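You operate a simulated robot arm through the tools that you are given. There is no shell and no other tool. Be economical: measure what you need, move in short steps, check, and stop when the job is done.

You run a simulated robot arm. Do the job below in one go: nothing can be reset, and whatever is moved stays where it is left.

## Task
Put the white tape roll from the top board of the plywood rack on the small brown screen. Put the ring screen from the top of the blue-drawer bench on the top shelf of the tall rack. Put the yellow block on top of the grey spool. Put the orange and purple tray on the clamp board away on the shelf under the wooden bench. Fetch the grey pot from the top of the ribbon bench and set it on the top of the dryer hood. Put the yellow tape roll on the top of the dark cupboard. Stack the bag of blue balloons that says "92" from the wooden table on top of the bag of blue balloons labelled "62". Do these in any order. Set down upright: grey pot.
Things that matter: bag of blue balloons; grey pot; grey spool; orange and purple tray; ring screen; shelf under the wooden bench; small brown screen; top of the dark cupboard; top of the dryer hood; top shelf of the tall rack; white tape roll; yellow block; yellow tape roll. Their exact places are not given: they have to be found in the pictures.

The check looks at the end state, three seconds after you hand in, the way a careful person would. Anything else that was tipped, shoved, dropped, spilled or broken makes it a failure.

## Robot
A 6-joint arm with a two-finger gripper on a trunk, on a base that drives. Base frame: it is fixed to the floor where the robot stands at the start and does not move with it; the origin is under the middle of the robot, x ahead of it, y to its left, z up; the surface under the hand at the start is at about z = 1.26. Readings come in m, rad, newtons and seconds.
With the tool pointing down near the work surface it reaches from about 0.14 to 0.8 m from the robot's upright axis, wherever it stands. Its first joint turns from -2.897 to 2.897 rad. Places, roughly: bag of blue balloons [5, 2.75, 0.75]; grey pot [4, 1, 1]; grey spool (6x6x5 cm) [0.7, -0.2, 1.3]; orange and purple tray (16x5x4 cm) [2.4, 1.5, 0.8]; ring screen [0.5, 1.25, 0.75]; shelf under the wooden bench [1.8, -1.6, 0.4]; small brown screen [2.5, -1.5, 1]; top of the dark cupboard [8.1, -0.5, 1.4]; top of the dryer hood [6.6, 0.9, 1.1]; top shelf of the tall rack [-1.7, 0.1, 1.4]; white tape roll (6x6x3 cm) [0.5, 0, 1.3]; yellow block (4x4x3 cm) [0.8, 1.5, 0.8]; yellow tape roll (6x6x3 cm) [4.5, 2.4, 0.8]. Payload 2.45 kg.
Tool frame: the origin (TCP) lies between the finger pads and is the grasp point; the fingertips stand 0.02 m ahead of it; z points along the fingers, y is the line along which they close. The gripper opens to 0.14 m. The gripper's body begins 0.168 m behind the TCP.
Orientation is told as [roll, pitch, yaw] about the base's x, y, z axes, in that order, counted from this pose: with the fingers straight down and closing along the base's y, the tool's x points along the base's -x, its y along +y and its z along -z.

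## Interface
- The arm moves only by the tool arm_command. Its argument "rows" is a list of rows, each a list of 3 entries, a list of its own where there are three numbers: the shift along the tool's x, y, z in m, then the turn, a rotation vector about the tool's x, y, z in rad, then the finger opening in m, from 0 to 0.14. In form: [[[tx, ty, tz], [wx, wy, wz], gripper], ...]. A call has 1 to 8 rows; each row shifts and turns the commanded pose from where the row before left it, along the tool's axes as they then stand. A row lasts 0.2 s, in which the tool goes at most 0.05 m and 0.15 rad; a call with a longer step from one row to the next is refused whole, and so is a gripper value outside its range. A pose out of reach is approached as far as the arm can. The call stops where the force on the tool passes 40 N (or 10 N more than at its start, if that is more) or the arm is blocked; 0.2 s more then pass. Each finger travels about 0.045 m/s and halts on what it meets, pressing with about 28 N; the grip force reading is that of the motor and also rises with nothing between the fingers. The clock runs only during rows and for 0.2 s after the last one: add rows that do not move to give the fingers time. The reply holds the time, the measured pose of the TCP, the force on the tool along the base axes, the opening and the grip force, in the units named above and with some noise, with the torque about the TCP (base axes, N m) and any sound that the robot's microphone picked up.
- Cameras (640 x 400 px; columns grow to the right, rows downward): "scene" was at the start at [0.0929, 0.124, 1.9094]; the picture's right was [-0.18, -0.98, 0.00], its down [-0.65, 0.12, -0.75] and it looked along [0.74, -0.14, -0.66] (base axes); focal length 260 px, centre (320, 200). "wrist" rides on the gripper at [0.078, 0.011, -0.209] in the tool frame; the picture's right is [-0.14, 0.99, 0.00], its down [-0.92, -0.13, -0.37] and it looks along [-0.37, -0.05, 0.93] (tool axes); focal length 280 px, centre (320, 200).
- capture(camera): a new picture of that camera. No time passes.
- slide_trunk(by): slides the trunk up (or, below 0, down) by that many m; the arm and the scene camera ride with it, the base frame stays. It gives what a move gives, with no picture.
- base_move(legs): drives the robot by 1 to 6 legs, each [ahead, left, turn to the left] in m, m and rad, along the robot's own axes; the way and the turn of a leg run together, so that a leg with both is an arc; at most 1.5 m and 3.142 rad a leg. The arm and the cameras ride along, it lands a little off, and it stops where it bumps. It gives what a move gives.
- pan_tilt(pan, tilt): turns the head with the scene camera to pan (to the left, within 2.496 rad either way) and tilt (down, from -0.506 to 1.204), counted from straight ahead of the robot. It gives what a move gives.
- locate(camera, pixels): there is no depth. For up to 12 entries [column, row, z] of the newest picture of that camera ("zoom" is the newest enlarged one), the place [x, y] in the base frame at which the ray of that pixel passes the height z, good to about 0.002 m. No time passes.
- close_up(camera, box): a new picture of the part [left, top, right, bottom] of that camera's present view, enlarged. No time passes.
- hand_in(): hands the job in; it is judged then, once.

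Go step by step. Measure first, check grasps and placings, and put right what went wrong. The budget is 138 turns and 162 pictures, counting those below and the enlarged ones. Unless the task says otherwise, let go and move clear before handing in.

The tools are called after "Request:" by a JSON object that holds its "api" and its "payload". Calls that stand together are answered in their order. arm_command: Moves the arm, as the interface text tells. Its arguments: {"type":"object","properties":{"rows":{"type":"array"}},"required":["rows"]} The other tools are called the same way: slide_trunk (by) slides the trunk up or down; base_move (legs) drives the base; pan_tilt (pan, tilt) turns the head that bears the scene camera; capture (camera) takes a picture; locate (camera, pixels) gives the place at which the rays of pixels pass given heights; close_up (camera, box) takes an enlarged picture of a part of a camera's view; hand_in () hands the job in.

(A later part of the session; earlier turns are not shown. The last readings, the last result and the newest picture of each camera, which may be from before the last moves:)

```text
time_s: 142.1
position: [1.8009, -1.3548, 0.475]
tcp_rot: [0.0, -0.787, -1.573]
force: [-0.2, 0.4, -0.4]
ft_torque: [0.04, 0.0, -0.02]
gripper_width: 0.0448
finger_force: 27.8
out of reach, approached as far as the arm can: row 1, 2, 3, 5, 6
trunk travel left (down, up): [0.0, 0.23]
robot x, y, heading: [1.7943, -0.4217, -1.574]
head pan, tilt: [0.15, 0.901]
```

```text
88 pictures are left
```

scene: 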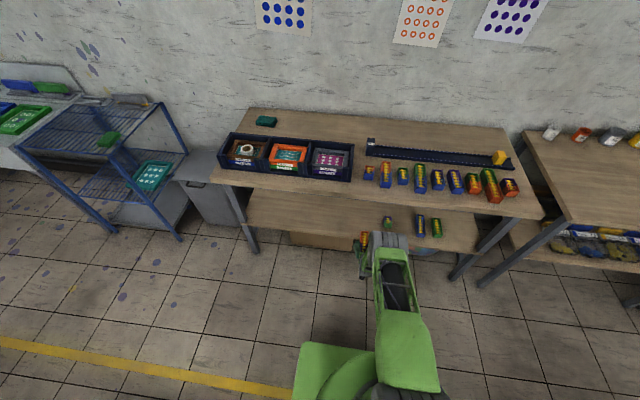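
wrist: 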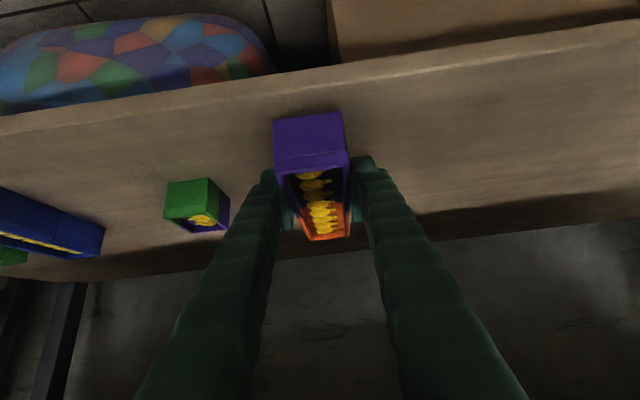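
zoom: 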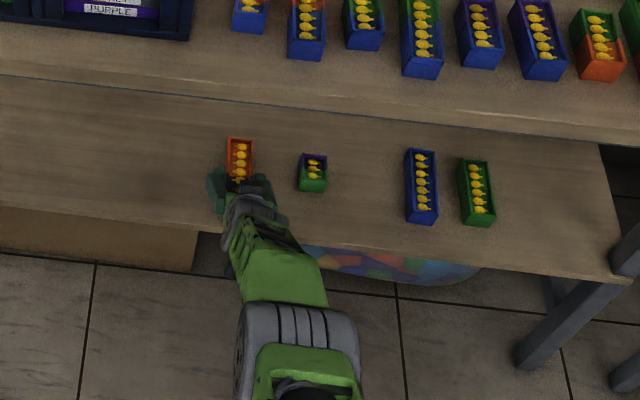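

That is out of reach, so I undo those steps and drive the base forward slightly.

Request:
{"api": "arm_command", "payload": {"rows": [[[-0.007, 0, -0.007], [0, 0, 0], 0.03], [[-0.007, 0, -0.007], [0, 0, 0], 0.03], [[0.0175, 0, -0.0175], [0, 0, 0], 0.03], [[0.0175, 0, -0.0175], [0, 0, 0], 0.03], [[0.0175, 0, -0.0175], [0, 0, 0], 0.03], [[0, 0, 0], [0, 0, 0], 0.03]]}}

Request:
{"api": "base_move", "payload": {"legs": [[0.085, 0, 0]]}}

Request:
{"api": "arm_command", "payload": {"rows": [[[0.007, 0, 0.007], [0, 0, 0], 0.03], [[0.006, 0, 0.006], [0, 0, 0], 0.03], [[0, 0, 0], [0, 0, 0], 0.03]]}}

Request:
{"api": "capture", "payload": {"camera": "wrist"}}

Request:
{"api": "close_up", "payload": {"camera": "scene", "box": [310, 170, 470, 290]}}

```text
time_s: 143.5
position: [1.8017, -1.2826, 0.4991]
tcp_rot: [0.0, -0.786, -1.573]
force: [-0.7, -0.1, -0.9]
ft_torque: [-0.01, -0.02, -0.01]
gripper_width: 0.0445
finger_force: 28.1
trunk travel left (down, up): [0.0, 0.23]
robot x, y, heading: [1.7912, -0.4253, -1.569]
head pan, tilt: [0.15, 0.901]
```

```text
time_s: 144.6
position: [1.8016, -1.3683, 0.4985]
tcp_rot: [0.0, -0.785, -1.573]
force: [-0.6, -0.8, -0.9]
ft_torque: [0.04, 0.04, 0.0]
gripper_width: 0.0444
finger_force: 28.3
trunk travel left (down, up): [0.0, 0.23]
robot x, y, heading: [1.7907, -0.5075, -1.577]
head pan, tilt: [0.15, 0.901]
```

```text
time_s: 145.4
position: [1.8018, -1.3688, 0.4781]
tcp_rot: [0.001, -0.786, -1.572]
force: [0.4, -0.4, -1.0]
ft_torque: [0.06, -0.03, 0.03]
gripper_width: 0.0446
finger_force: 27.8
trunk travel left (down, up): [0.0, 0.23]
robot x, y, heading: [1.7947, -0.5061, -1.573]
head pan, tilt: [0.15, 0.901]
```

```text
87 pictures are left
```

wrist: 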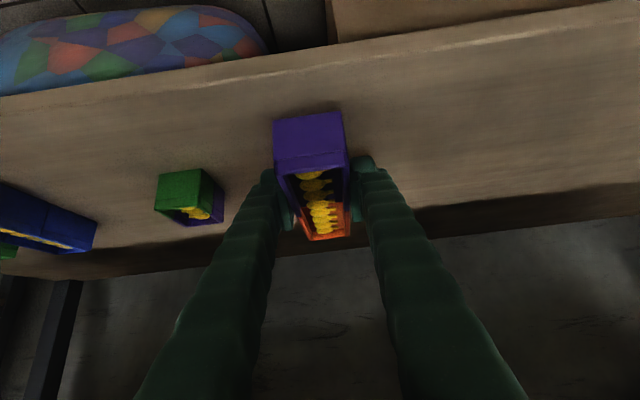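

```text
3.33 times, centred on (390, 230) of scene
```

zoom: 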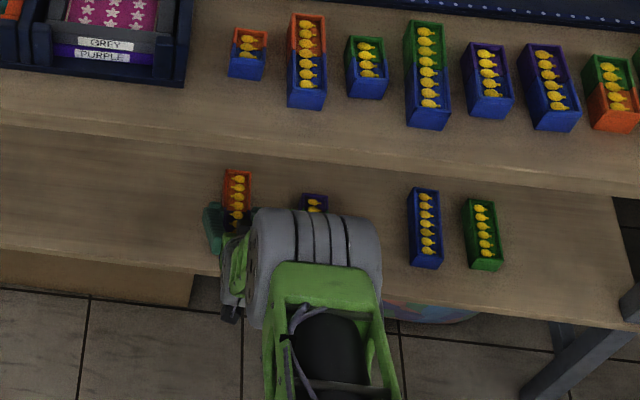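

I extend 0.035 m more and lower toward contact.

Request:
{"api": "arm_command", "payload": {"rows": [[[-0.0125, 0, 0.0125], [0, 0, 0], 0.03], [[-0.0125, 0, 0.0125], [0, 0, 0], 0.03], [[0.0105, 0, 0.0105], [0, 0, 0], 0.03], [[0.0105, 0, 0.0105], [0, 0, 0], 0.03], [[0, 0, 0], [0, 0, 0], 0.03]]}}

Request:
{"api": "arm_command", "payload": {"rows": [[[0.003, 0, 0.003], [0, 0, 0], 0.03], [[0, 0, 0], [0, 0, 0], 0.03]]}}

Request:
{"api": "capture", "payload": {"camera": "wrist"}}

```text
time_s: 146.6
position: [1.8041, -1.4042, 0.4489]
tcp_rot: [-0.001, -0.784, -1.574]
force: [0.1, 0.6, -0.3]
ft_torque: [-0.01, -0.01, 0.01]
gripper_width: 0.0446
finger_force: 27.7
trunk travel left (down, up): [0.0, 0.23]
robot x, y, heading: [1.7909, -0.5068, -1.575]
head pan, tilt: [0.15, 0.901]
```

```text
time_s: 147.2
position: [1.8032, -1.405, 0.4502]
tcp_rot: [0.0, -0.792, -1.573]
force: [1.0, 5.1, 20.4]
ft_torque: [1.02, -0.05, -0.02]
gripper_width: 0.0444
finger_force: 28.1
trunk travel left (down, up): [0.0, 0.23]
robot x, y, heading: [1.7911, -0.5061, -1.576]
head pan, tilt: [0.15, 0.901]
```

```text
85 pictures are left
```

wrist: 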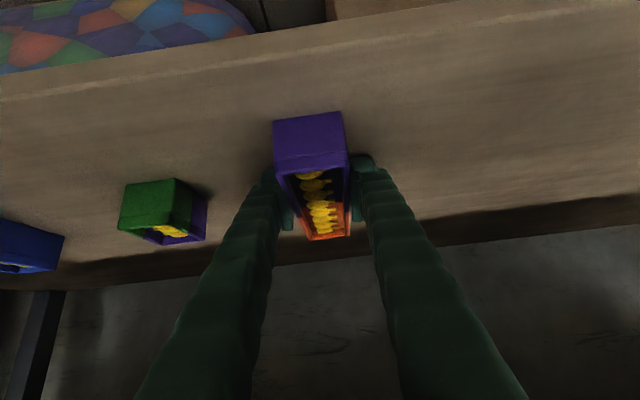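

The tray is resting (20 N at z 0.45) well inside the shelf edge. I ease off, open and withdraw.

Request:
{"api": "arm_command", "payload": {"rows": [[[-0.001, 0, -0.001], [0, 0, 0], 0.03], [[0, 0, 0], [0, 0, 0], 0.075], [[0, 0, 0], [0, 0, 0], 0.075], [[0, 0, 0], [0, 0, 0], 0.075], [[0, 0, -0.03], [0, 0, 0], 0.075], [[0, 0, -0.04], [0, 0, 0], 0.075], [[0.03, 0, -0.035], [0, 0, 0], 0.075], [[0.03, 0, -0.035], [0, 0, 0], 0.075]]}}

Request:
{"api": "arm_command", "payload": {"rows": [[[0.033, 0, -0.033], [0, 0, 0], 0.075], [[0.033, 0, -0.033], [0, 0, 0], 0.075], [[0.033, 0, -0.033], [0, 0, 0], 0.075], [[0.033, 0, -0.033], [0, 0, 0], 0.075], [[0, 0, 0], [0, 0, 0], 0.075]]}}

Request:
{"api": "capture", "payload": {"camera": "wrist"}}

Request:
{"api": "capture", "payload": {"camera": "scene"}}

```text
time_s: 149.0
position: [1.8018, -1.2643, 0.5041]
tcp_rot: [0.001, -0.787, -1.573]
force: [0.9, -0.4, 0.0]
ft_torque: [0.0, 0.01, 0.03]
gripper_width: 0.0748
finger_force: 0.1
trunk travel left (down, up): [0.0, 0.23]
robot x, y, heading: [1.7919, -0.5097, -1.576]
head pan, tilt: [0.15, 0.901]
```

```text
time_s: 150.2
position: [1.8026, -1.0773, 0.5047]
tcp_rot: [0.001, -0.786, -1.571]
force: [-0.8, 0.1, 0.3]
ft_torque: [-0.01, 0.0, -0.01]
gripper_width: 0.0751
finger_force: 0.0
trunk travel left (down, up): [0.0, 0.23]
robot x, y, heading: [1.794, -0.5104, -1.575]
head pan, tilt: [0.15, 0.901]
```

```text
84 pictures are left
```

wrist: 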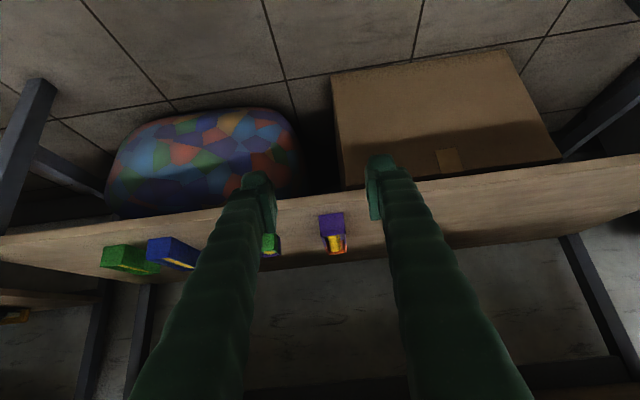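

```text
83 pictures are left
```

scene: 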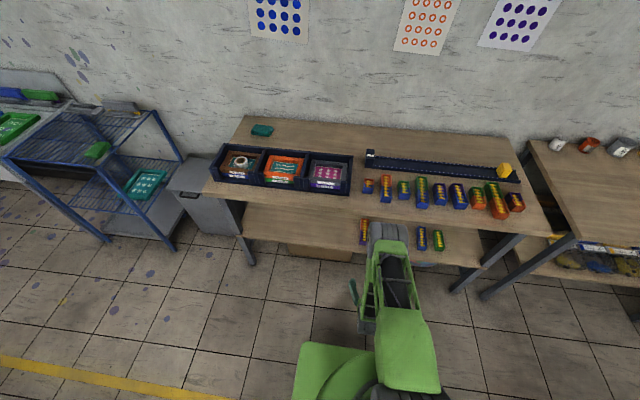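

The tray sits on the shelf with its neighbours undisturbed. Next I raise the arm and trunk, un-tilt, and drive to the grey bench for the block and ring screen.

Request:
{"api": "arm_command", "payload": {"rows": [[[-0.035, 0, -0.035], [0, 0, 0], 0.075], [[-0.035, 0, -0.035], [0, 0, 0], 0.075], [[-0.035, 0, -0.035], [0, 0, 0], 0.075], [[-0.035, 0, -0.035], [0, 0, 0], 0.075], [[-0.035, 0, -0.035], [0, 0, 0], 0.075], [[-0.035, 0, -0.035], [0, 0, 0], 0.075], [[-0.035, 0, -0.035], [0, 0, 0], 0.075], [[-0.035, 0, -0.035], [0, 0, 0], 0.075]]}}

Request:
{"api": "arm_command", "payload": {"rows": [[[0, 0, 0], [0, 0.131, 0], 0.1], [[0, 0, 0], [0, 0.131, 0], 0.1], [[0, 0, 0], [0, 0.131, 0], 0.1], [[0, 0, 0], [0, 0.131, 0], 0.1], [[0, 0, 0], [0, 0.131, 0], 0.1], [[0, 0, 0], [0, 0.131, 0], 0.1], [[0, 0, -0.05], [0, 0, 0], 0.1], [[0, 0, -0.05], [0, 0, 0], 0.1]]}}

Request:
{"api": "slide_trunk", "payload": {"by": 0.2}}

Request:
{"api": "base_move", "payload": {"legs": [[-0.1, -0.22, 0], [-1.4, 0, 0], [-0.45, 0, 0], [0, 0, -1.57]]}}

Request:
{"api": "pan_tilt", "payload": {"pan": 0.0, "tilt": 0.85}}

Request:
{"api": "capture", "payload": {"camera": "scene"}}

Request:
{"api": "capture", "payload": {"camera": "wrist"}}

```text
time_s: 152.0
position: [1.8008, -1.1024, 0.89]
tcp_rot: [0.001, -0.785, -1.571]
force: [0.0, 0.6, -0.2]
ft_torque: [-0.04, -0.01, -0.05]
gripper_width: 0.075
finger_force: 0.0
out of reach, approached as far as the arm can: row 7, 8
trunk travel left (down, up): [0.0, 0.23]
robot x, y, heading: [1.7917, -0.5094, -1.573]
head pan, tilt: [0.15, 0.901]
```

```text
time_s: 153.8
position: [1.8011, -1.1002, 0.9942]
tcp_rot: [0.0, 0.002, -1.572]
force: [-0.6, 0.8, 0.5]
ft_torque: [-0.02, 0.0, -0.01]
gripper_width: 0.1
finger_force: 0.1
trunk travel left (down, up): [0.0, 0.23]
robot x, y, heading: [1.7896, -0.5055, -1.572]
head pan, tilt: [0.15, 0.901]
```

```text
time_s: 156.0
position: [1.7996, -1.101, 1.1939]
tcp_rot: [-0.001, 0.001, -1.573]
force: [-0.3, 0.5, 1.5]
ft_torque: [-0.03, 0.02, -0.03]
gripper_width: 0.1001
finger_force: 0.2
trunk travel left (down, up): [-0.2, 0.03]
robot x, y, heading: [1.79, -0.5105, -1.57]
head pan, tilt: [0.15, 0.901]
```

```text
time_s: 171.1
position: [1.0077, 1.4016, 1.194]
tcp_rot: [0.001, 0.0, -3.122]
force: [0.2, 0.2, 0.6]
ft_torque: [-0.01, -0.03, -0.01]
gripper_width: 0.0998
finger_force: 0.0
trunk travel left (down, up): [-0.2, 0.03]
robot x, y, heading: [1.5954, 1.4241, -3.125]
head pan, tilt: [0.15, 0.901]
```

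```text
time_s: 171.8
position: [1.008, 1.4033, 1.1941]
tcp_rot: [0.0, 0.0, -3.122]
force: [-0.8, -1.0, 0.0]
ft_torque: [-0.01, -0.02, 0.0]
gripper_width: 0.0999
finger_force: 0.0
trunk travel left (down, up): [-0.2, 0.03]
robot x, y, heading: [1.5987, 1.422, -3.125]
head pan, tilt: [0.0, 0.85]
```

```text
82 pictures are left
```

scene: 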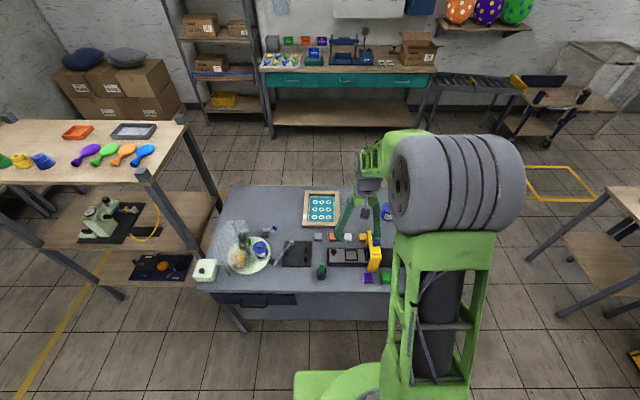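

```text
81 pictures are left
```

wrist: 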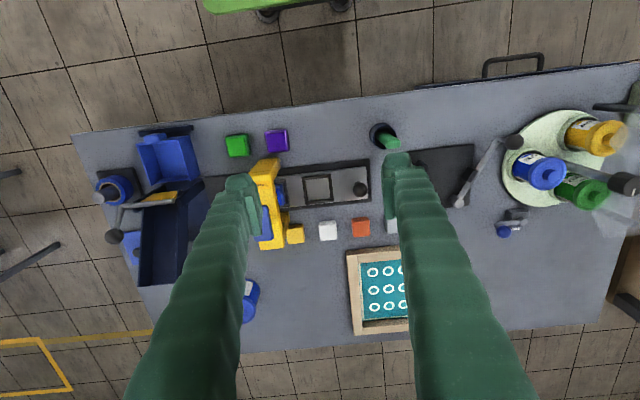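

The blocks are in a row: yellow (295,235) beside the yellow gantry, white (328,231), orange (361,228). The ring screen is at (380,290). I zoom and triangulate.

Request:
{"api": "close_up", "payload": {"camera": "wrist", "box": [230, 140, 430, 340]}}

Request:
{"api": "close_up", "payload": {"camera": "scene", "box": [280, 170, 420, 290]}}

Request:
{"api": "locate", "payload": {"camera": "wrist", "pixels": [[361, 228, 0.7], [361, 228, 0.75], [361, 228, 0.8], [295, 234, 0.75], [295, 234, 0.8], [328, 231, 0.75], [328, 231, 0.8]]}}

Request:
{"api": "locate", "payload": {"camera": "scene", "pixels": [[333, 237, 0.7], [333, 237, 0.75], [333, 237, 0.8]]}}

```text
2.00 times, centred on (330, 240) of wrist
```

zoom: 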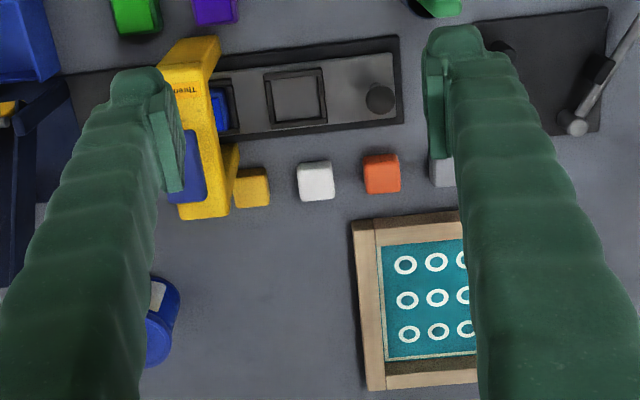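

```text
3.33 times, centred on (350, 230) of scene
```

zoom: 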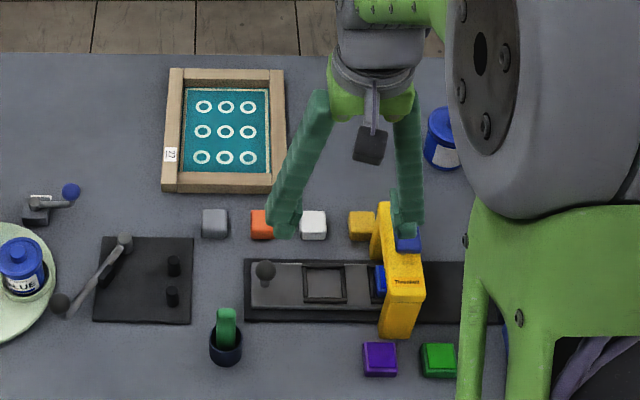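

```text
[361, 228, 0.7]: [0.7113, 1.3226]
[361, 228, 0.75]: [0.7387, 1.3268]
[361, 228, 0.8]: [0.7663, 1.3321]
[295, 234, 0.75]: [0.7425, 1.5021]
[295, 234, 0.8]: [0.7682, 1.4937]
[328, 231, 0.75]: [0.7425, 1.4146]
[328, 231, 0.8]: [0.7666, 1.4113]
```

```text
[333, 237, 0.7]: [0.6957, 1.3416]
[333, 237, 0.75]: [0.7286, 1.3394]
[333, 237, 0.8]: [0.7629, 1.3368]
```

Orange matches at z≈0.80, so the yellow block is about (0.768,1.494) with its top near 0.80. The gantry hugs its +y side, so I'll grip along x, offset toward -y. I measure clearances.

Request:
{"api": "locate", "payload": {"camera": "scene", "pixels": [[358.5, 238, 0.8], [353, 233, 0.8], [365.5, 233, 0.8], [366, 248, 0.79], [367, 233, 0.78], [373, 231, 0.9], [340, 248, 0.79], [368, 268, 0.9]]}}

Request:
{"api": "locate", "payload": {"camera": "wrist", "pixels": [[286, 225, 0.8], [304, 223, 0.8], [304, 243, 0.8], [287, 244, 0.8], [280, 240, 0.9], [278, 165, 0.9], [288, 230, 0.78], [300, 207, 0.79]]}}

```text
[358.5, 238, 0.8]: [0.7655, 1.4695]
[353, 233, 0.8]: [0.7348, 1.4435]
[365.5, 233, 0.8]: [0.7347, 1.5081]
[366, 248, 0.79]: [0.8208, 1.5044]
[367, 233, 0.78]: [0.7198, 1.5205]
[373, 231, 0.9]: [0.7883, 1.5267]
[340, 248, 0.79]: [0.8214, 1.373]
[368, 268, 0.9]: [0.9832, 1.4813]
```

```text
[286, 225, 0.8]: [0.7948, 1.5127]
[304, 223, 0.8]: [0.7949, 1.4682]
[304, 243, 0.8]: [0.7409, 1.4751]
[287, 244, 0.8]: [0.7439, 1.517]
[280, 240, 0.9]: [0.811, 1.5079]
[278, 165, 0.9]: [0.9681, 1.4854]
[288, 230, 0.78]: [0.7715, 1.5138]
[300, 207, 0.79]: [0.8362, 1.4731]
```

Request:
{"api": "locate", "payload": {"camera": "scene", "pixels": [[369, 231, 0.85], [369, 231, 0.9], [369, 231, 0.95], [380, 231, 0.9], [374, 253, 0.9]]}}

Request:
{"api": "locate", "payload": {"camera": "wrist", "pixels": [[280, 248, 0.85], [280, 248, 0.9], [280, 248, 0.95], [261, 249, 0.9], [272, 200, 0.9]]}}

Request:
{"api": "close_up", "payload": {"camera": "scene", "box": [340, 210, 400, 280]}}

```text
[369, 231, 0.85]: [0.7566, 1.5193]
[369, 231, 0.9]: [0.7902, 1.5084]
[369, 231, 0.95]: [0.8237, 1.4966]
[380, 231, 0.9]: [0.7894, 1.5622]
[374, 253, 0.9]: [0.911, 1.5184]
```

```text
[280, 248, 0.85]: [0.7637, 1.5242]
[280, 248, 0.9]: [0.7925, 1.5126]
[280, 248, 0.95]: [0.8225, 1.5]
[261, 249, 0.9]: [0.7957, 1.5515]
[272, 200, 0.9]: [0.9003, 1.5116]
```

```text
5.71 times, centred on (370, 245) of scene
```

zoom: 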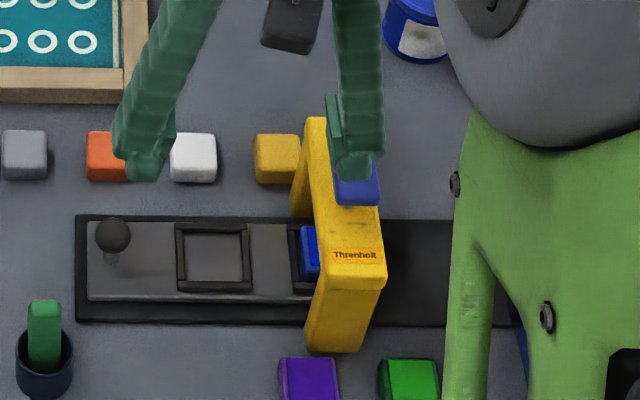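

The gantry leg is near (0.81,1.505), so I'll grip at y=1.478. The reach is 0.83 m, so I check how far I can drive forward and rotate the gripper meanwhile.

Request:
{"api": "locate", "payload": {"camera": "scene", "pixels": [[330, 372, 0.2], [330, 372, 0.35], [330, 372, 0.5], [330, 291, 0.77], [330, 318, 0.4]]}}

Request:
{"api": "arm_command", "payload": {"rows": [[[0, 0, 0], [0, 0, 0.14], 0.1], [[0, 0, 0], [0, 0, 0.14], 0.1], [[0, 0, 0], [0, 0, 0.14], 0.1], [[0, 0, 0], [0, 0, 0.14], 0.1], [[0, 0, 0], [0, 0, 0.14], 0.1], [[0, 0, 0], [0, 0, 0.14], 0.1], [[0, 0, 0], [0, 0, 0.14], 0.1], [[0, 0, 0], [0, 0, 0.14], 0.1]]}}

Request:
{"api": "arm_command", "payload": {"rows": [[[0, 0, 0], [0, 0, 0.14], 0.065], [[0, 0, 0], [0, 0, 0.14], 0.065], [[0, 0, 0], [0, 0, 0.14], 0.065], [[0, 0, 0], [0, 0, 0.05], 0.065], [[0, 0, 0], [0, 0, 0], 0.065]]}}

```text
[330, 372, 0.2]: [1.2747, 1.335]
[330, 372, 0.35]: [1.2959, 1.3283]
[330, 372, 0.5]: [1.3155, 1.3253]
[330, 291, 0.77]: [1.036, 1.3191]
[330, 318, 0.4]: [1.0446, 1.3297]
```

```text
time_s: 173.6
position: [1.0072, 1.4029, 1.1939]
tcp_rot: [-0.002, -0.001, 2.038]
force: [0.4, 0.3, -0.4]
ft_torque: [-0.04, 0.02, 0.0]
gripper_width: 0.1
finger_force: 0.1
trunk travel left (down, up): [-0.2, 0.03]
robot x, y, heading: [1.6009, 1.4244, -3.123]
head pan, tilt: [0.0, 0.85]
```

```text
time_s: 174.8
position: [1.0081, 1.4023, 1.1932]
tcp_rot: [0.0, -0.001, 1.57]
force: [-0.9, 0.3, -0.5]
ft_torque: [0.03, 0.03, 0.0]
gripper_width: 0.0651
finger_force: 0.1
trunk travel left (down, up): [-0.2, 0.03]
robot x, y, heading: [1.6015, 1.4217, -3.13]
head pan, tilt: [0.0, 0.85]
```

The base front is about 0.3 m ahead of the axis and the bench edge is at 1.04, so I can go 0.2 m forward.

Request:
{"api": "base_move", "payload": {"legs": [[0.2, 0, 0]]}}

Request:
{"api": "capture", "payload": {"camera": "wrist"}}

```text
time_s: 176.4
position: [0.8007, 1.402, 1.1931]
tcp_rot: [-0.001, -0.002, 1.568]
force: [-0.5, -0.3, -0.5]
ft_torque: [0.0, -0.04, -0.01]
gripper_width: 0.0648
finger_force: 0.1
trunk travel left (down, up): [-0.2, 0.03]
robot x, y, heading: [1.399, 1.4207, -3.129]
head pan, tilt: [0.0, 0.85]
```

```text
77 pictures are left
```

wrist: 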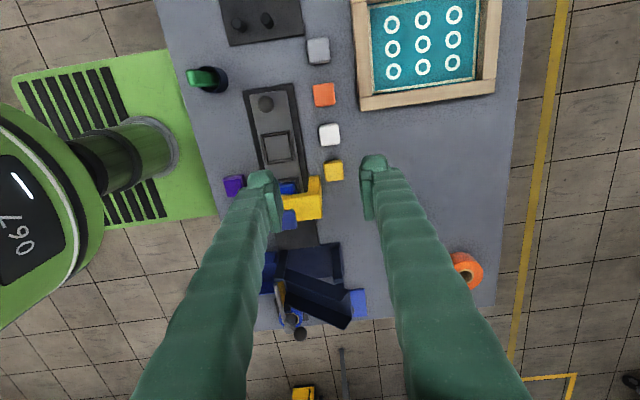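

Request:
{"api": "close_up", "payload": {"camera": "wrist", "box": [270, 110, 390, 230]}}

Request:
{"api": "locate", "payload": {"camera": "zoom", "pixels": [[320, 200, 0.8]]}}

Request:
{"api": "locate", "payload": {"camera": "wrist", "pixels": [[334, 170, 0.8], [329, 134, 0.8], [313, 180, 0.9], [305, 165, 0.79]]}}

```text
3.33 times, centred on (330, 170) of wrist
```

zoom: 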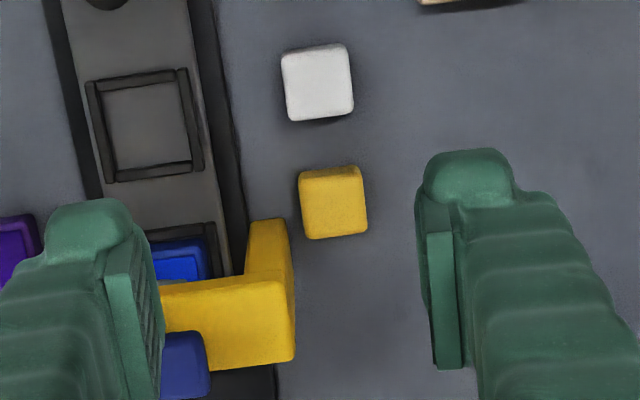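

```text
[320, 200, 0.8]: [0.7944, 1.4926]
```

```text
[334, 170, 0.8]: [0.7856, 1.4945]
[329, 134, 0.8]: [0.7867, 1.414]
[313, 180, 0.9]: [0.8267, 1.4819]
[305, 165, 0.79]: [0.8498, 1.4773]
```

The views together give a block top of z≈0.84. I locate it at that height.

Request:
{"api": "locate", "payload": {"camera": "wrist", "pixels": [[334, 171, 0.838], [324.5, 162, 0.838], [343, 162, 0.838], [344, 181, 0.838], [325, 181, 0.838], [322, 190, 0.9], [305, 165, 0.82]]}}

```text
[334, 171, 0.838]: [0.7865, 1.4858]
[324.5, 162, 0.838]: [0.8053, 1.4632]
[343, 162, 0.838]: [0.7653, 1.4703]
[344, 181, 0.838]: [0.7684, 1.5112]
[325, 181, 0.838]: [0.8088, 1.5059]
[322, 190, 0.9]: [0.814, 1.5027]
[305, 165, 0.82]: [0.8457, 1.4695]
```

Block centre (0.787,1.487), top 0.838; the gantry leg starts near y≈1.50. I go to (0.787,1.472) and descend most of the way.

Request:
{"api": "arm_command", "payload": {"rows": [[[-0.035, 0.0068, 0], [0, 0, 0], 0.065], [[-0.035, 0.0068, 0], [0, 0, 0], 0.065], [[0, 0, 0.05], [0, 0, 0], 0.065], [[0, 0, 0.05], [0, 0, 0], 0.065], [[0, 0, 0.05], [0, 0, 0], 0.065], [[0, 0, 0.05], [0, 0, 0], 0.065], [[0, 0, 0.05], [0, 0, 0], 0.065], [[0, 0, 0], [0, 0, 0], 0.065]]}}

Request:
{"api": "close_up", "payload": {"camera": "wrist", "box": [200, 90, 440, 260]}}

Request:
{"api": "close_up", "payload": {"camera": "scene", "box": [290, 210, 430, 330]}}

```text
time_s: 178.2
position: [0.7907, 1.4713, 0.95]
tcp_rot: [0.0, 0.0, 1.567]
force: [0.5, -8.1, -0.4]
ft_torque: [-0.09, 0.07, -0.29]
gripper_width: 0.0645
finger_force: 0.0
trunk travel left (down, up): [-0.2, 0.03]
robot x, y, heading: [1.3936, 1.4218, -3.126]
head pan, tilt: [0.0, 0.85]
```

```text
2.35 times, centred on (320, 175) of wrist
```

zoom: 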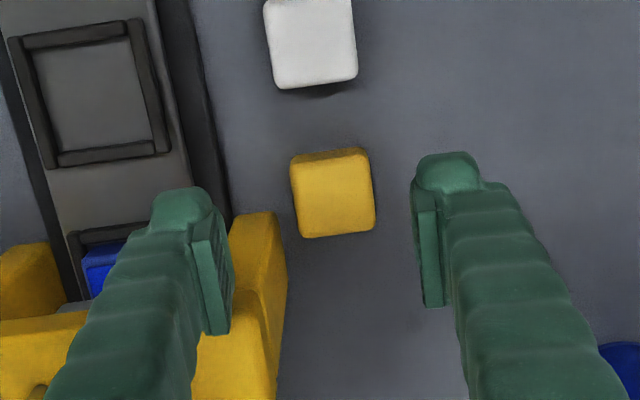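

```text
3.33 times, centred on (360, 270) of scene
```

zoom: 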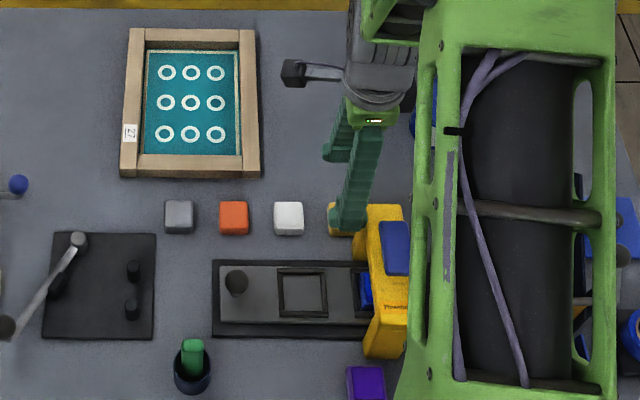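

A -8 N side force shows the +x finger touching the gantry, so I back off at once. Gripping along y with the fingers over free bench is safer, so I'll rise and rotate.

Request:
{"api": "arm_command", "payload": {"rows": [[[0.012, 0, 0], [0, 0, 0], 0.065], [[0.01, 0, -0.045], [0, 0, 0], 0.065], [[0, 0, -0.05], [0, 0, 0], 0.065], [[0, 0, -0.05], [0, 0, 0], 0.065], [[0, 0, 0], [0, 0, -0.145], 0.065], [[0, 0, 0], [0, 0, -0.145], 0.065], [[0, 0, 0], [0, 0, -0.145], 0.065], [[0, 0, 0], [0, 0, -0.145], 0.065]]}}

Request:
{"api": "arm_command", "payload": {"rows": [[[0, 0, 0], [0, 0, -0.145], 0.065], [[0, 0, 0], [0, 0, -0.145], 0.065], [[0, 0, 0], [0, 0, -0.145], 0.065], [[0, 0, 0], [0, 0, -0.145], 0.065], [[0, 0, 0], [0, 0, -0.145], 0.065], [[0, 0, 0], [0, 0, -0.145], 0.065], [[0, 0, 0], [0, 0, -0.12], 0.065], [[0, 0, 0], [0, 0, 0], 0.065]]}}

Request:
{"api": "capture", "payload": {"camera": "wrist"}}

Request:
{"api": "close_up", "payload": {"camera": "scene", "box": [290, 210, 430, 330]}}

```text
time_s: 180.0
position: [0.7903, 1.4512, 1.0894]
tcp_rot: [0.001, 0.002, 2.15]
force: [-0.4, -0.6, -0.2]
ft_torque: [-0.01, -0.01, 0.01]
gripper_width: 0.0651
finger_force: 0.1
trunk travel left (down, up): [-0.2, 0.03]
robot x, y, heading: [1.3991, 1.4205, -3.129]
head pan, tilt: [0.0, 0.85]
```

```text
time_s: 181.8
position: [0.788, 1.4506, 1.089]
tcp_rot: [0.001, -0.002, 3.139]
force: [-0.7, 0.3, -0.5]
ft_torque: [-0.04, -0.02, 0.01]
gripper_width: 0.0648
finger_force: 0.0
trunk travel left (down, up): [-0.2, 0.03]
robot x, y, heading: [1.3939, 1.4219, -3.129]
head pan, tilt: [0.0, 0.85]
```

```text
73 pictures are left
```

wrist: 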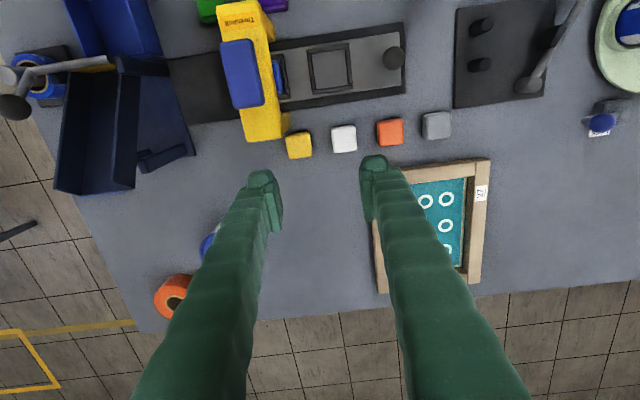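

```text
3.33 times, centred on (360, 270) of scene
```

zoom: 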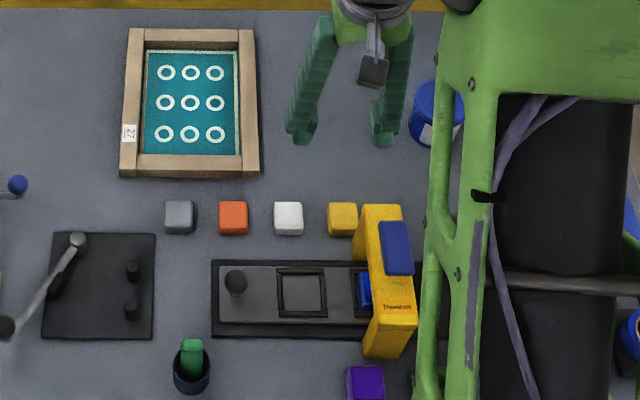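

Request:
{"api": "close_up", "payload": {"camera": "wrist", "box": [220, 80, 380, 200]}}

Request:
{"api": "locate", "payload": {"camera": "wrist", "pixels": [[299, 145, 0.838], [287, 137, 0.838], [310, 131, 0.838], [313, 155, 0.838], [289, 158, 0.838], [248, 141, 0.95], [286, 133, 0.95], [248, 141, 0.9], [286, 133, 0.9]]}}

```text
3.33 times, centred on (300, 140) of wrist
```

zoom: 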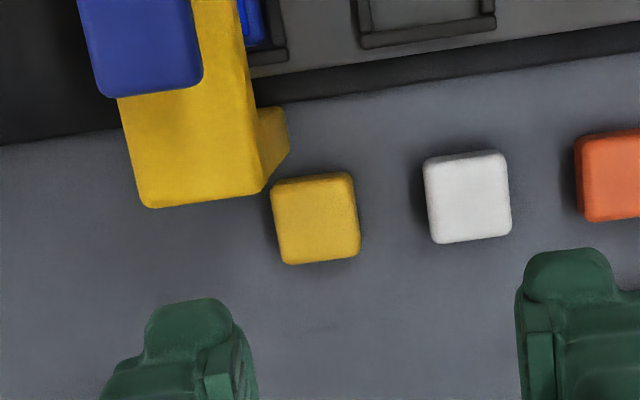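

```text
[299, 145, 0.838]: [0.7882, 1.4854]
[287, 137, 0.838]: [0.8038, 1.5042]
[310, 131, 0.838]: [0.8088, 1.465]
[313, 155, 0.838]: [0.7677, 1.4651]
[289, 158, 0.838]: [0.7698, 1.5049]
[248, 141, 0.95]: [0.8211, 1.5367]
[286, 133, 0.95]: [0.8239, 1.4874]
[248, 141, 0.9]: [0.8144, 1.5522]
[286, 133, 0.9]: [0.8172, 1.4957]
```

Block centre confirmed at (0.788,1.485); the gantry end is at x≥0.817. I move to (0.780,1.485) and descend with the fingers closing along y.

Request:
{"api": "arm_command", "payload": {"rows": [[[-0.008, -0.0344, 0], [0, 0, 0], 0.065], [[0, 0, 0.05], [0, 0, 0], 0.065], [[0, 0, 0.05], [0, 0, 0], 0.065], [[0, 0, 0.05], [0, 0, 0], 0.065], [[0, 0, 0.05], [0, 0, 0], 0.065], [[0, 0, 0.03], [0, 0, 0], 0.065], [[0, 0, 0.015], [0, 0, 0], 0.065], [[0, 0, 0], [0, 0, 0], 0.065]]}}

Request:
{"api": "close_up", "payload": {"camera": "wrist", "box": [200, 90, 440, 260]}}

```text
time_s: 183.6
position: [0.7829, 1.4873, 0.8427]
tcp_rot: [-0.001, 0.001, 3.137]
force: [0.1, 0.9, -0.1]
ft_torque: [0.0, 0.0, -0.02]
gripper_width: 0.0652
finger_force: 0.0
trunk travel left (down, up): [-0.2, 0.03]
robot x, y, heading: [1.3943, 1.421, -3.128]
head pan, tilt: [0.0, 0.85]
```

```text
2.35 times, centred on (320, 175) of wrist
```

zoom: 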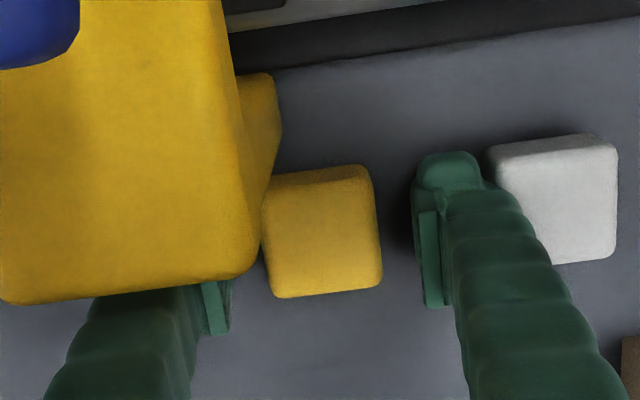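

No contact, and the fingers straddle the block. I lower 7 mm, grip and lift straight up.

Request:
{"api": "arm_command", "payload": {"rows": [[[0, 0, 0.007], [0, 0, 0], 0.065], [[0, 0, 0], [0, 0, 0], 0.02], [[0, 0, 0], [0, 0, 0], 0.02], [[0, 0, 0], [0, 0, 0], 0.02], [[0, 0, -0.01], [0, 0, 0], 0.02], [[0, 0, -0.04], [0, 0, 0], 0.02], [[0, 0, -0.05], [0, 0, 0], 0.02], [[0, 0, -0.05], [0, 0, 0], 0.02]]}}

Request:
{"api": "arm_command", "payload": {"rows": [[[0, 0, -0.05], [0, 0, 0], 0.02], [[0, 0, -0.05], [0, 0, 0], 0.02], [[0, 0, -0.05], [0, 0, 0], 0.02], [[0, 0, -0.05], [0, 0, 0], 0.02], [[0, 0, -0.05], [0, 0, 0], 0.02], [[0, 0, -0.05], [0, 0, 0], 0.02], [[0, 0, -0.05], [0, 0, 0], 0.02], [[0, 0, -0.04], [0, 0, 0], 0.02]]}}

Request:
{"api": "capture", "payload": {"camera": "wrist"}}

```text
time_s: 184.2
position: [0.7816, 1.4817, 0.8393]
tcp_rot: [-0.002, -0.003, 3.14]
force: [4.7, -26.6, 31.2]
ft_torque: [-1.82, -0.4, -0.14]
gripper_width: 0.0485
finger_force: 16.1
trunk travel left (down, up): [-0.2, 0.03]
robot x, y, heading: [1.3974, 1.4215, -3.126]
head pan, tilt: [0.0, 0.85]
stopped in row 3: the force on the tool passed its limit at 41 N (the readings are from after the stop); the commanded pose is now the measured one
```

```text
time_s: 186.0
position: [0.7803, 1.4834, 1.2297]
tcp_rot: [0.001, 0.0, 3.139]
force: [0.2, 0.4, 0.6]
ft_torque: [-0.02, 0.01, 0.01]
gripper_width: 0.0384
finger_force: 28.3
trunk travel left (down, up): [-0.2, 0.03]
robot x, y, heading: [1.3961, 1.4199, -3.129]
head pan, tilt: [0.0, 0.85]
```

```text
69 pictures are left
```

wrist: 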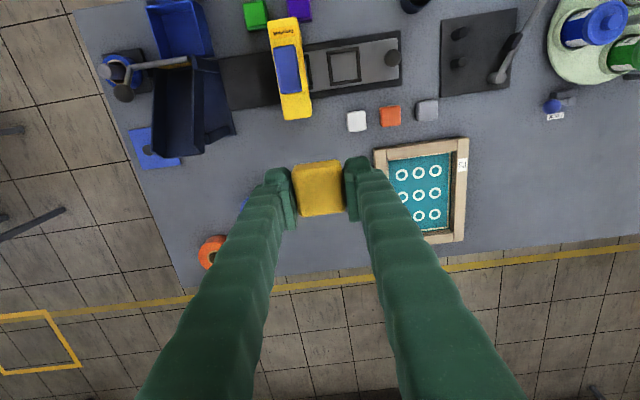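

The block is held (0.038). A brief contact force occurred, but the gantry and other blocks look in place. I raise the arm and strafe to the grey spool at the rack's end.

Request:
{"api": "arm_command", "payload": {"rows": [[[0, 0, -0.05], [0, 0, 0], 0.02], [[0, 0, -0.05], [0, 0, 0], 0.02], [[0, 0, -0.05], [0, 0, 0], 0.02], [[0, 0, -0.05], [0, 0, 0], 0.02], [[0, 0, 0], [0, 0, 0], 0.02]]}}

Request:
{"api": "base_move", "payload": {"legs": [[-0.15, 0, 0], [0, 1.4, 0], [0, 0.22, 0], [0.12, 0, 0]]}}

Request:
{"api": "pan_tilt", "payload": {"pan": 0.1, "tilt": 0.8}}

Request:
{"api": "capture", "payload": {"camera": "wrist"}}

Request:
{"api": "capture", "payload": {"camera": "scene"}}

```text
time_s: 187.2
position: [0.78, 1.4839, 1.4293]
tcp_rot: [0.0, -0.001, 3.137]
force: [-0.3, 0.2, -1.8]
ft_torque: [0.01, 0.0, 0.0]
gripper_width: 0.0385
finger_force: 27.7
trunk travel left (down, up): [-0.2, 0.03]
robot x, y, heading: [1.3958, 1.4208, -3.131]
head pan, tilt: [0.0, 0.85]
```

```text
time_s: 204.0
position: [0.8228, -0.179, 1.4289]
tcp_rot: [0.0, 0.0, 3.136]
force: [0.4, -0.1, -0.6]
ft_torque: [0.01, -0.09, -0.01]
gripper_width: 0.0384
finger_force: 27.6
trunk travel left (down, up): [-0.2, 0.03]
robot x, y, heading: [1.44, -0.2413, -3.127]
head pan, tilt: [0.0, 0.85]
```

```text
time_s: 204.7
position: [0.8253, -0.1776, 1.4297]
tcp_rot: [-0.001, -0.001, 3.136]
force: [0.2, -0.4, -0.5]
ft_torque: [0.0, 0.01, -0.05]
gripper_width: 0.0381
finger_force: 27.8
trunk travel left (down, up): [-0.2, 0.03]
robot x, y, heading: [1.4435, -0.2412, -3.13]
head pan, tilt: [0.099, 0.799]
```

```text
68 pictures are left
```

wrist: 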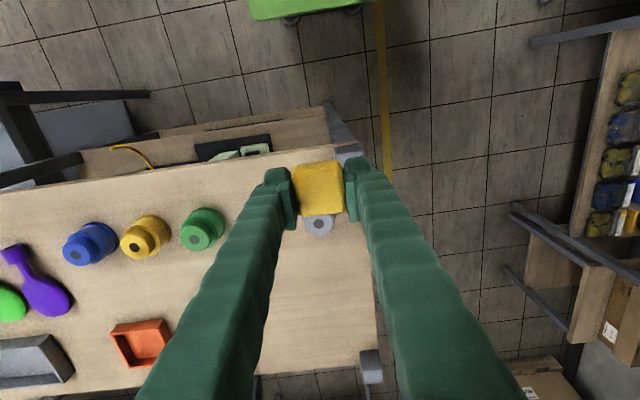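

```text
67 pictures are left
```

scene: 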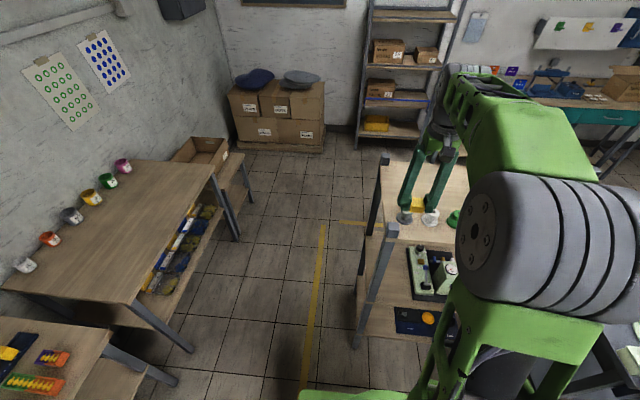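

The spool's hub shows at wrist (319,226), just beyond the block. I check its position.

Request:
{"api": "locate", "payload": {"camera": "wrist", "pixels": [[319, 226, 1.31], [319, 226, 1.3]]}}

Request:
{"api": "close_up", "payload": {"camera": "wrist", "box": [260, 140, 380, 260]}}

Request:
{"api": "close_up", "payload": {"camera": "scene", "box": [370, 140, 470, 260]}}

```text
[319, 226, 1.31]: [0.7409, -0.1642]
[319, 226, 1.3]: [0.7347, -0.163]
```

```text
3.33 times, centred on (320, 200) of wrist
```

zoom: 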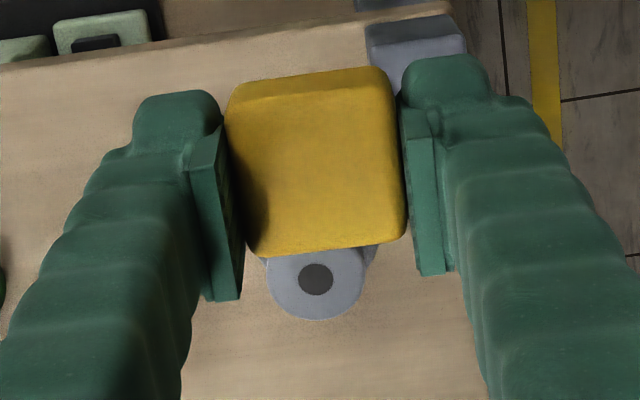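

```text
3.33 times, centred on (420, 200) of scene
```

zoom: 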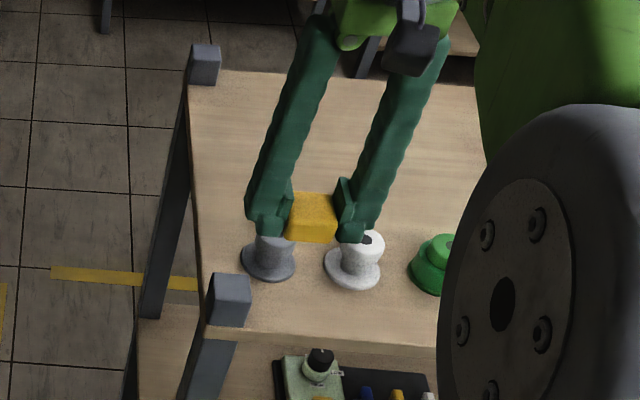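

The spool is at (0.738,-0.164). The block sits about 6 mm toward me of the TCP, so I target TCP (0.7315,-0.164) and approach.

Request:
{"api": "arm_command", "payload": {"rows": [[[-0.031, -0.0046, 0], [0, 0, 0], 0.02], [[-0.031, -0.0046, 0], [0, 0, 0], 0.02], [[-0.031, -0.0045, 0], [0, 0, 0], 0.02], [[0, 0, 0.04], [0, 0, 0], 0.02], [[0, 0, 0.04], [0, 0, 0], 0.02], [[0, 0, 0], [0, 0, 0], 0.02]]}}

Request:
{"api": "close_up", "payload": {"camera": "scene", "box": [370, 160, 450, 240]}}

Request:
{"api": "close_up", "payload": {"camera": "wrist", "box": [260, 120, 380, 240]}}

```text
time_s: 206.1
position: [0.7346, -0.1644, 1.3479]
tcp_rot: [0.0, -0.002, 3.137]
force: [0.3, -0.6, -0.5]
ft_torque: [0.0, 0.05, 0.01]
gripper_width: 0.0384
finger_force: 28.4
trunk travel left (down, up): [-0.2, 0.03]
robot x, y, heading: [1.4409, -0.2413, -3.132]
head pan, tilt: [0.099, 0.799]
```

```text
5.00 times, centred on (410, 200) of scene
```

zoom: 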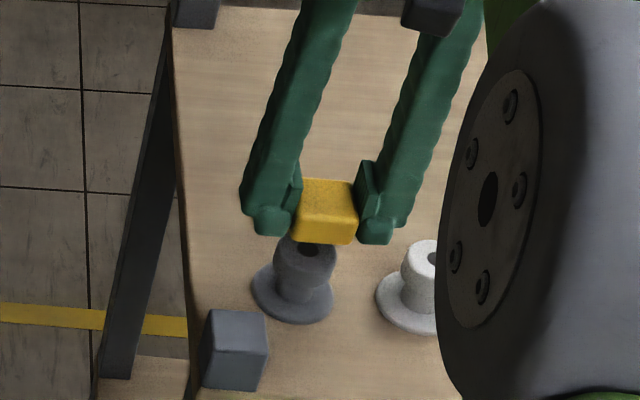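

```text
3.33 times, centred on (320, 180) of wrist
```

zoom: 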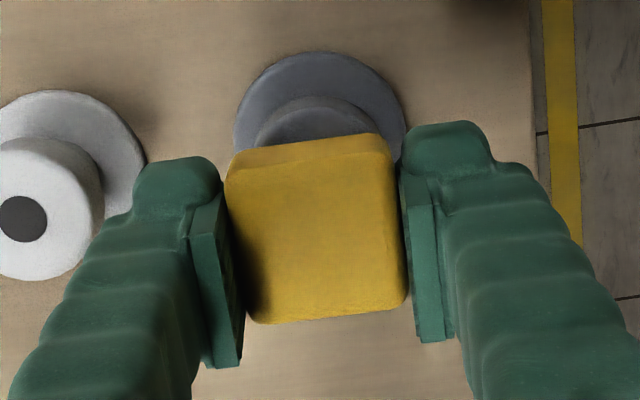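

Request:
{"api": "locate", "payload": {"camera": "scene", "pixels": [[407, 210, 1.305], [411, 198, 1.355], [404, 218, 1.265]]}}

Request:
{"api": "arm_command", "payload": {"rows": [[[-0.002, 0, 0.012], [0, 0, 0], 0.02], [[0, 0, 0.005], [0, 0, 0], 0.02], [[0, 0, 0], [0, 0, 0], 0.02]]}}

Request:
{"api": "close_up", "payload": {"camera": "scene", "box": [370, 160, 450, 240]}}

```text
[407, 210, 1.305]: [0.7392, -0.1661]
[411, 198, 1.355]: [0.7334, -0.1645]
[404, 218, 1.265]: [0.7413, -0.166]
```

```text
time_s: 206.9
position: [0.7322, -0.1639, 1.332]
tcp_rot: [0.0, -0.002, 3.137]
force: [0.1, 0.2, -0.7]
ft_torque: [-0.01, 0.06, 0.03]
gripper_width: 0.0383
finger_force: 28.2
trunk travel left (down, up): [-0.2, 0.03]
robot x, y, heading: [1.4398, -0.2415, -3.128]
head pan, tilt: [0.099, 0.799]
```

```text
5.00 times, centred on (410, 200) of scene
```

zoom: 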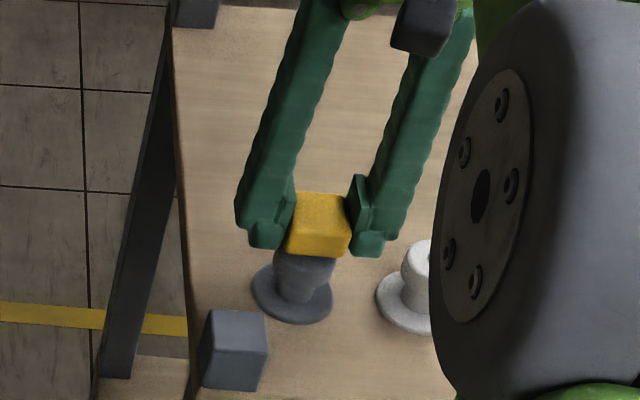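

Aligned within millimetres. I lower in 3 mm steps until contact.

Request:
{"api": "arm_command", "payload": {"rows": [[[0, 0, 0.004], [0, 0, 0], 0.02], [[0, 0, 0], [0, 0, 0], 0.02]]}}

Request:
{"api": "arm_command", "payload": {"rows": [[[0, 0, 0.003], [0, 0, 0], 0.02], [[0, 0, 0], [0, 0, 0], 0.02]]}}

Request:
{"api": "arm_command", "payload": {"rows": [[[0, 0, 0.003], [0, 0, 0], 0.02], [[0, 0, 0], [0, 0, 0], 0.02]]}}

```text
time_s: 207.5
position: [0.7304, -0.1637, 1.328]
tcp_rot: [-0.002, 0.0, 3.135]
force: [-0.3, -0.2, -0.3]
ft_torque: [-0.01, 0.01, 0.0]
gripper_width: 0.0384
finger_force: 27.9
trunk travel left (down, up): [-0.2, 0.03]
robot x, y, heading: [1.4394, -0.2407, -3.128]
head pan, tilt: [0.099, 0.799]
```

```text
time_s: 208.1
position: [0.7311, -0.1632, 1.3268]
tcp_rot: [0.0, -0.002, 3.136]
force: [-0.1, 0.8, 4.9]
ft_torque: [0.05, -0.04, 0.0]
gripper_width: 0.0384
finger_force: 28.2
trunk travel left (down, up): [-0.2, 0.03]
robot x, y, heading: [1.4442, -0.244, -3.133]
head pan, tilt: [0.099, 0.799]
```

```text
time_s: 208.7
position: [0.7308, -0.1635, 1.3257]
tcp_rot: [-0.003, -0.005, 3.137]
force: [-1.2, -1.1, 23.9]
ft_torque: [-0.05, -0.09, -0.04]
gripper_width: 0.0386
finger_force: 28.2
trunk travel left (down, up): [-0.2, 0.03]
robot x, y, heading: [1.4411, -0.2433, -3.134]
head pan, tilt: [0.099, 0.799]
```

Contact at TCP 1.327. I ease off, open slightly and rise.

Request:
{"api": "arm_command", "payload": {"rows": [[[0, 0, -0.003], [0, 0, 0], 0.02], [[0, 0, 0], [0, 0, 0], 0.058], [[0, 0, 0], [0, 0, 0], 0.058], [[0, 0, 0], [0, 0, 0], 0.058], [[0, 0, -0.03], [0, 0, 0], 0.058], [[0, 0, -0.05], [0, 0, 0], 0.058], [[0, 0, -0.05], [0, 0, 0], 0.058], [[0, 0, -0.04], [0, 0, 0], 0.1]]}}

Request:
{"api": "capture", "payload": {"camera": "wrist"}}

Request:
{"api": "close_up", "payload": {"camera": "scene", "box": [370, 160, 450, 240]}}

```text
time_s: 210.5
position: [0.7322, -0.16, 1.4919]
tcp_rot: [0.0, 0.002, 3.139]
force: [0.2, -0.9, -0.6]
ft_torque: [-0.02, -0.04, -0.01]
gripper_width: 0.0926
finger_force: 0.0
trunk travel left (down, up): [-0.2, 0.03]
robot x, y, heading: [1.4395, -0.2448, -3.132]
head pan, tilt: [0.099, 0.799]
```

```text
61 pictures are left
```

wrist: 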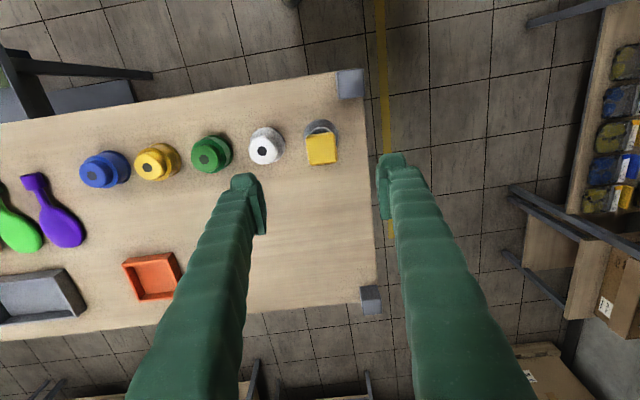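

```text
5.00 times, centred on (410, 200) of scene
```

zoom: 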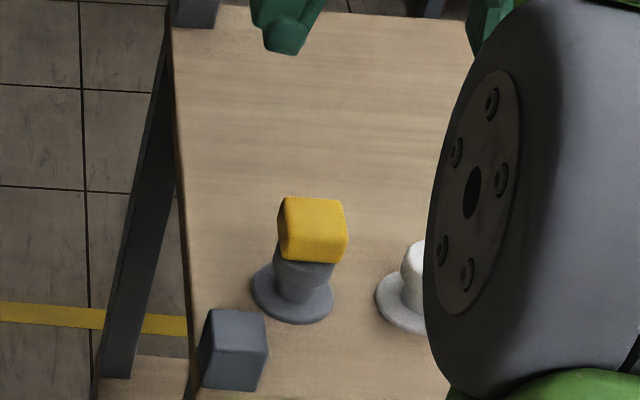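

The yellow block sits on the grey spool. Next is the ring screen, so I strafe back to the grey bench facing west.

Request:
{"api": "base_move", "payload": {"legs": [[-0.1, 0, 0], [0, -1.45, 0], [0.1, 0, 0]]}}

Request:
{"api": "arm_command", "payload": {"rows": [[[0, 0, 0.05], [0, 0, 0], 0.1], [[0, 0, 0.05], [0, 0, 0], 0.1], [[0, 0, 0.05], [0, 0, 0], 0.1], [[0, 0, 0.05], [0, 0, 0], 0.1], [[0, 0, 0.05], [0, 0, 0], 0.1], [[0, 0, 0.05], [0, 0, 0], 0.1], [[0, 0, 0], [0, 0, 0], 0.1]]}}

Request:
{"api": "capture", "payload": {"camera": "wrist"}}

Request:
{"api": "capture", "payload": {"camera": "scene"}}

```text
time_s: 224.9
position: [0.7134, 1.3007, 1.4916]
tcp_rot: [0.001, 0.0, 3.14]
force: [-0.1, 0.5, 0.4]
ft_torque: [-0.01, -0.1, 0.0]
gripper_width: 0.1
finger_force: 0.1
trunk travel left (down, up): [-0.2, 0.03]
robot x, y, heading: [1.4278, 1.2218, -3.133]
head pan, tilt: [0.099, 0.799]
```

```text
time_s: 226.5
position: [0.7105, 1.3007, 1.1917]
tcp_rot: [-0.001, -0.003, 3.141]
force: [-0.3, -0.8, 0.0]
ft_torque: [0.02, 0.02, 0.04]
gripper_width: 0.1001
finger_force: 0.1
trunk travel left (down, up): [-0.2, 0.03]
robot x, y, heading: [1.4211, 1.2178, -3.127]
head pan, tilt: [0.099, 0.799]
```

```text
59 pictures are left
```

wrist: 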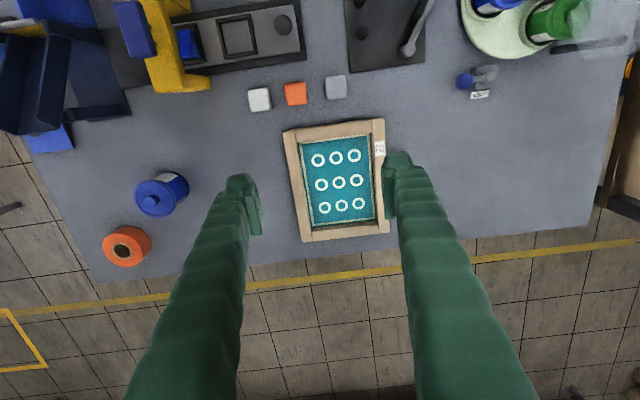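

```text
58 pictures are left
```

scene: 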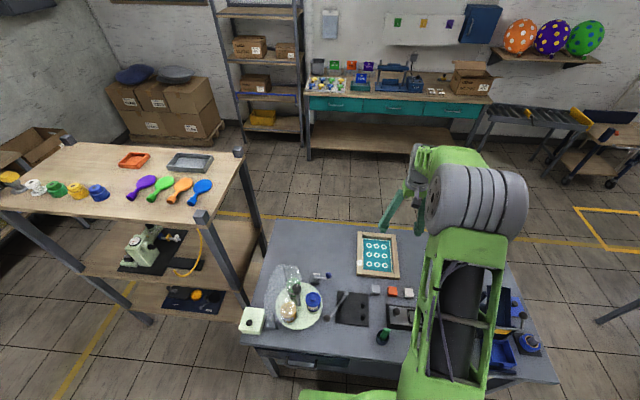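

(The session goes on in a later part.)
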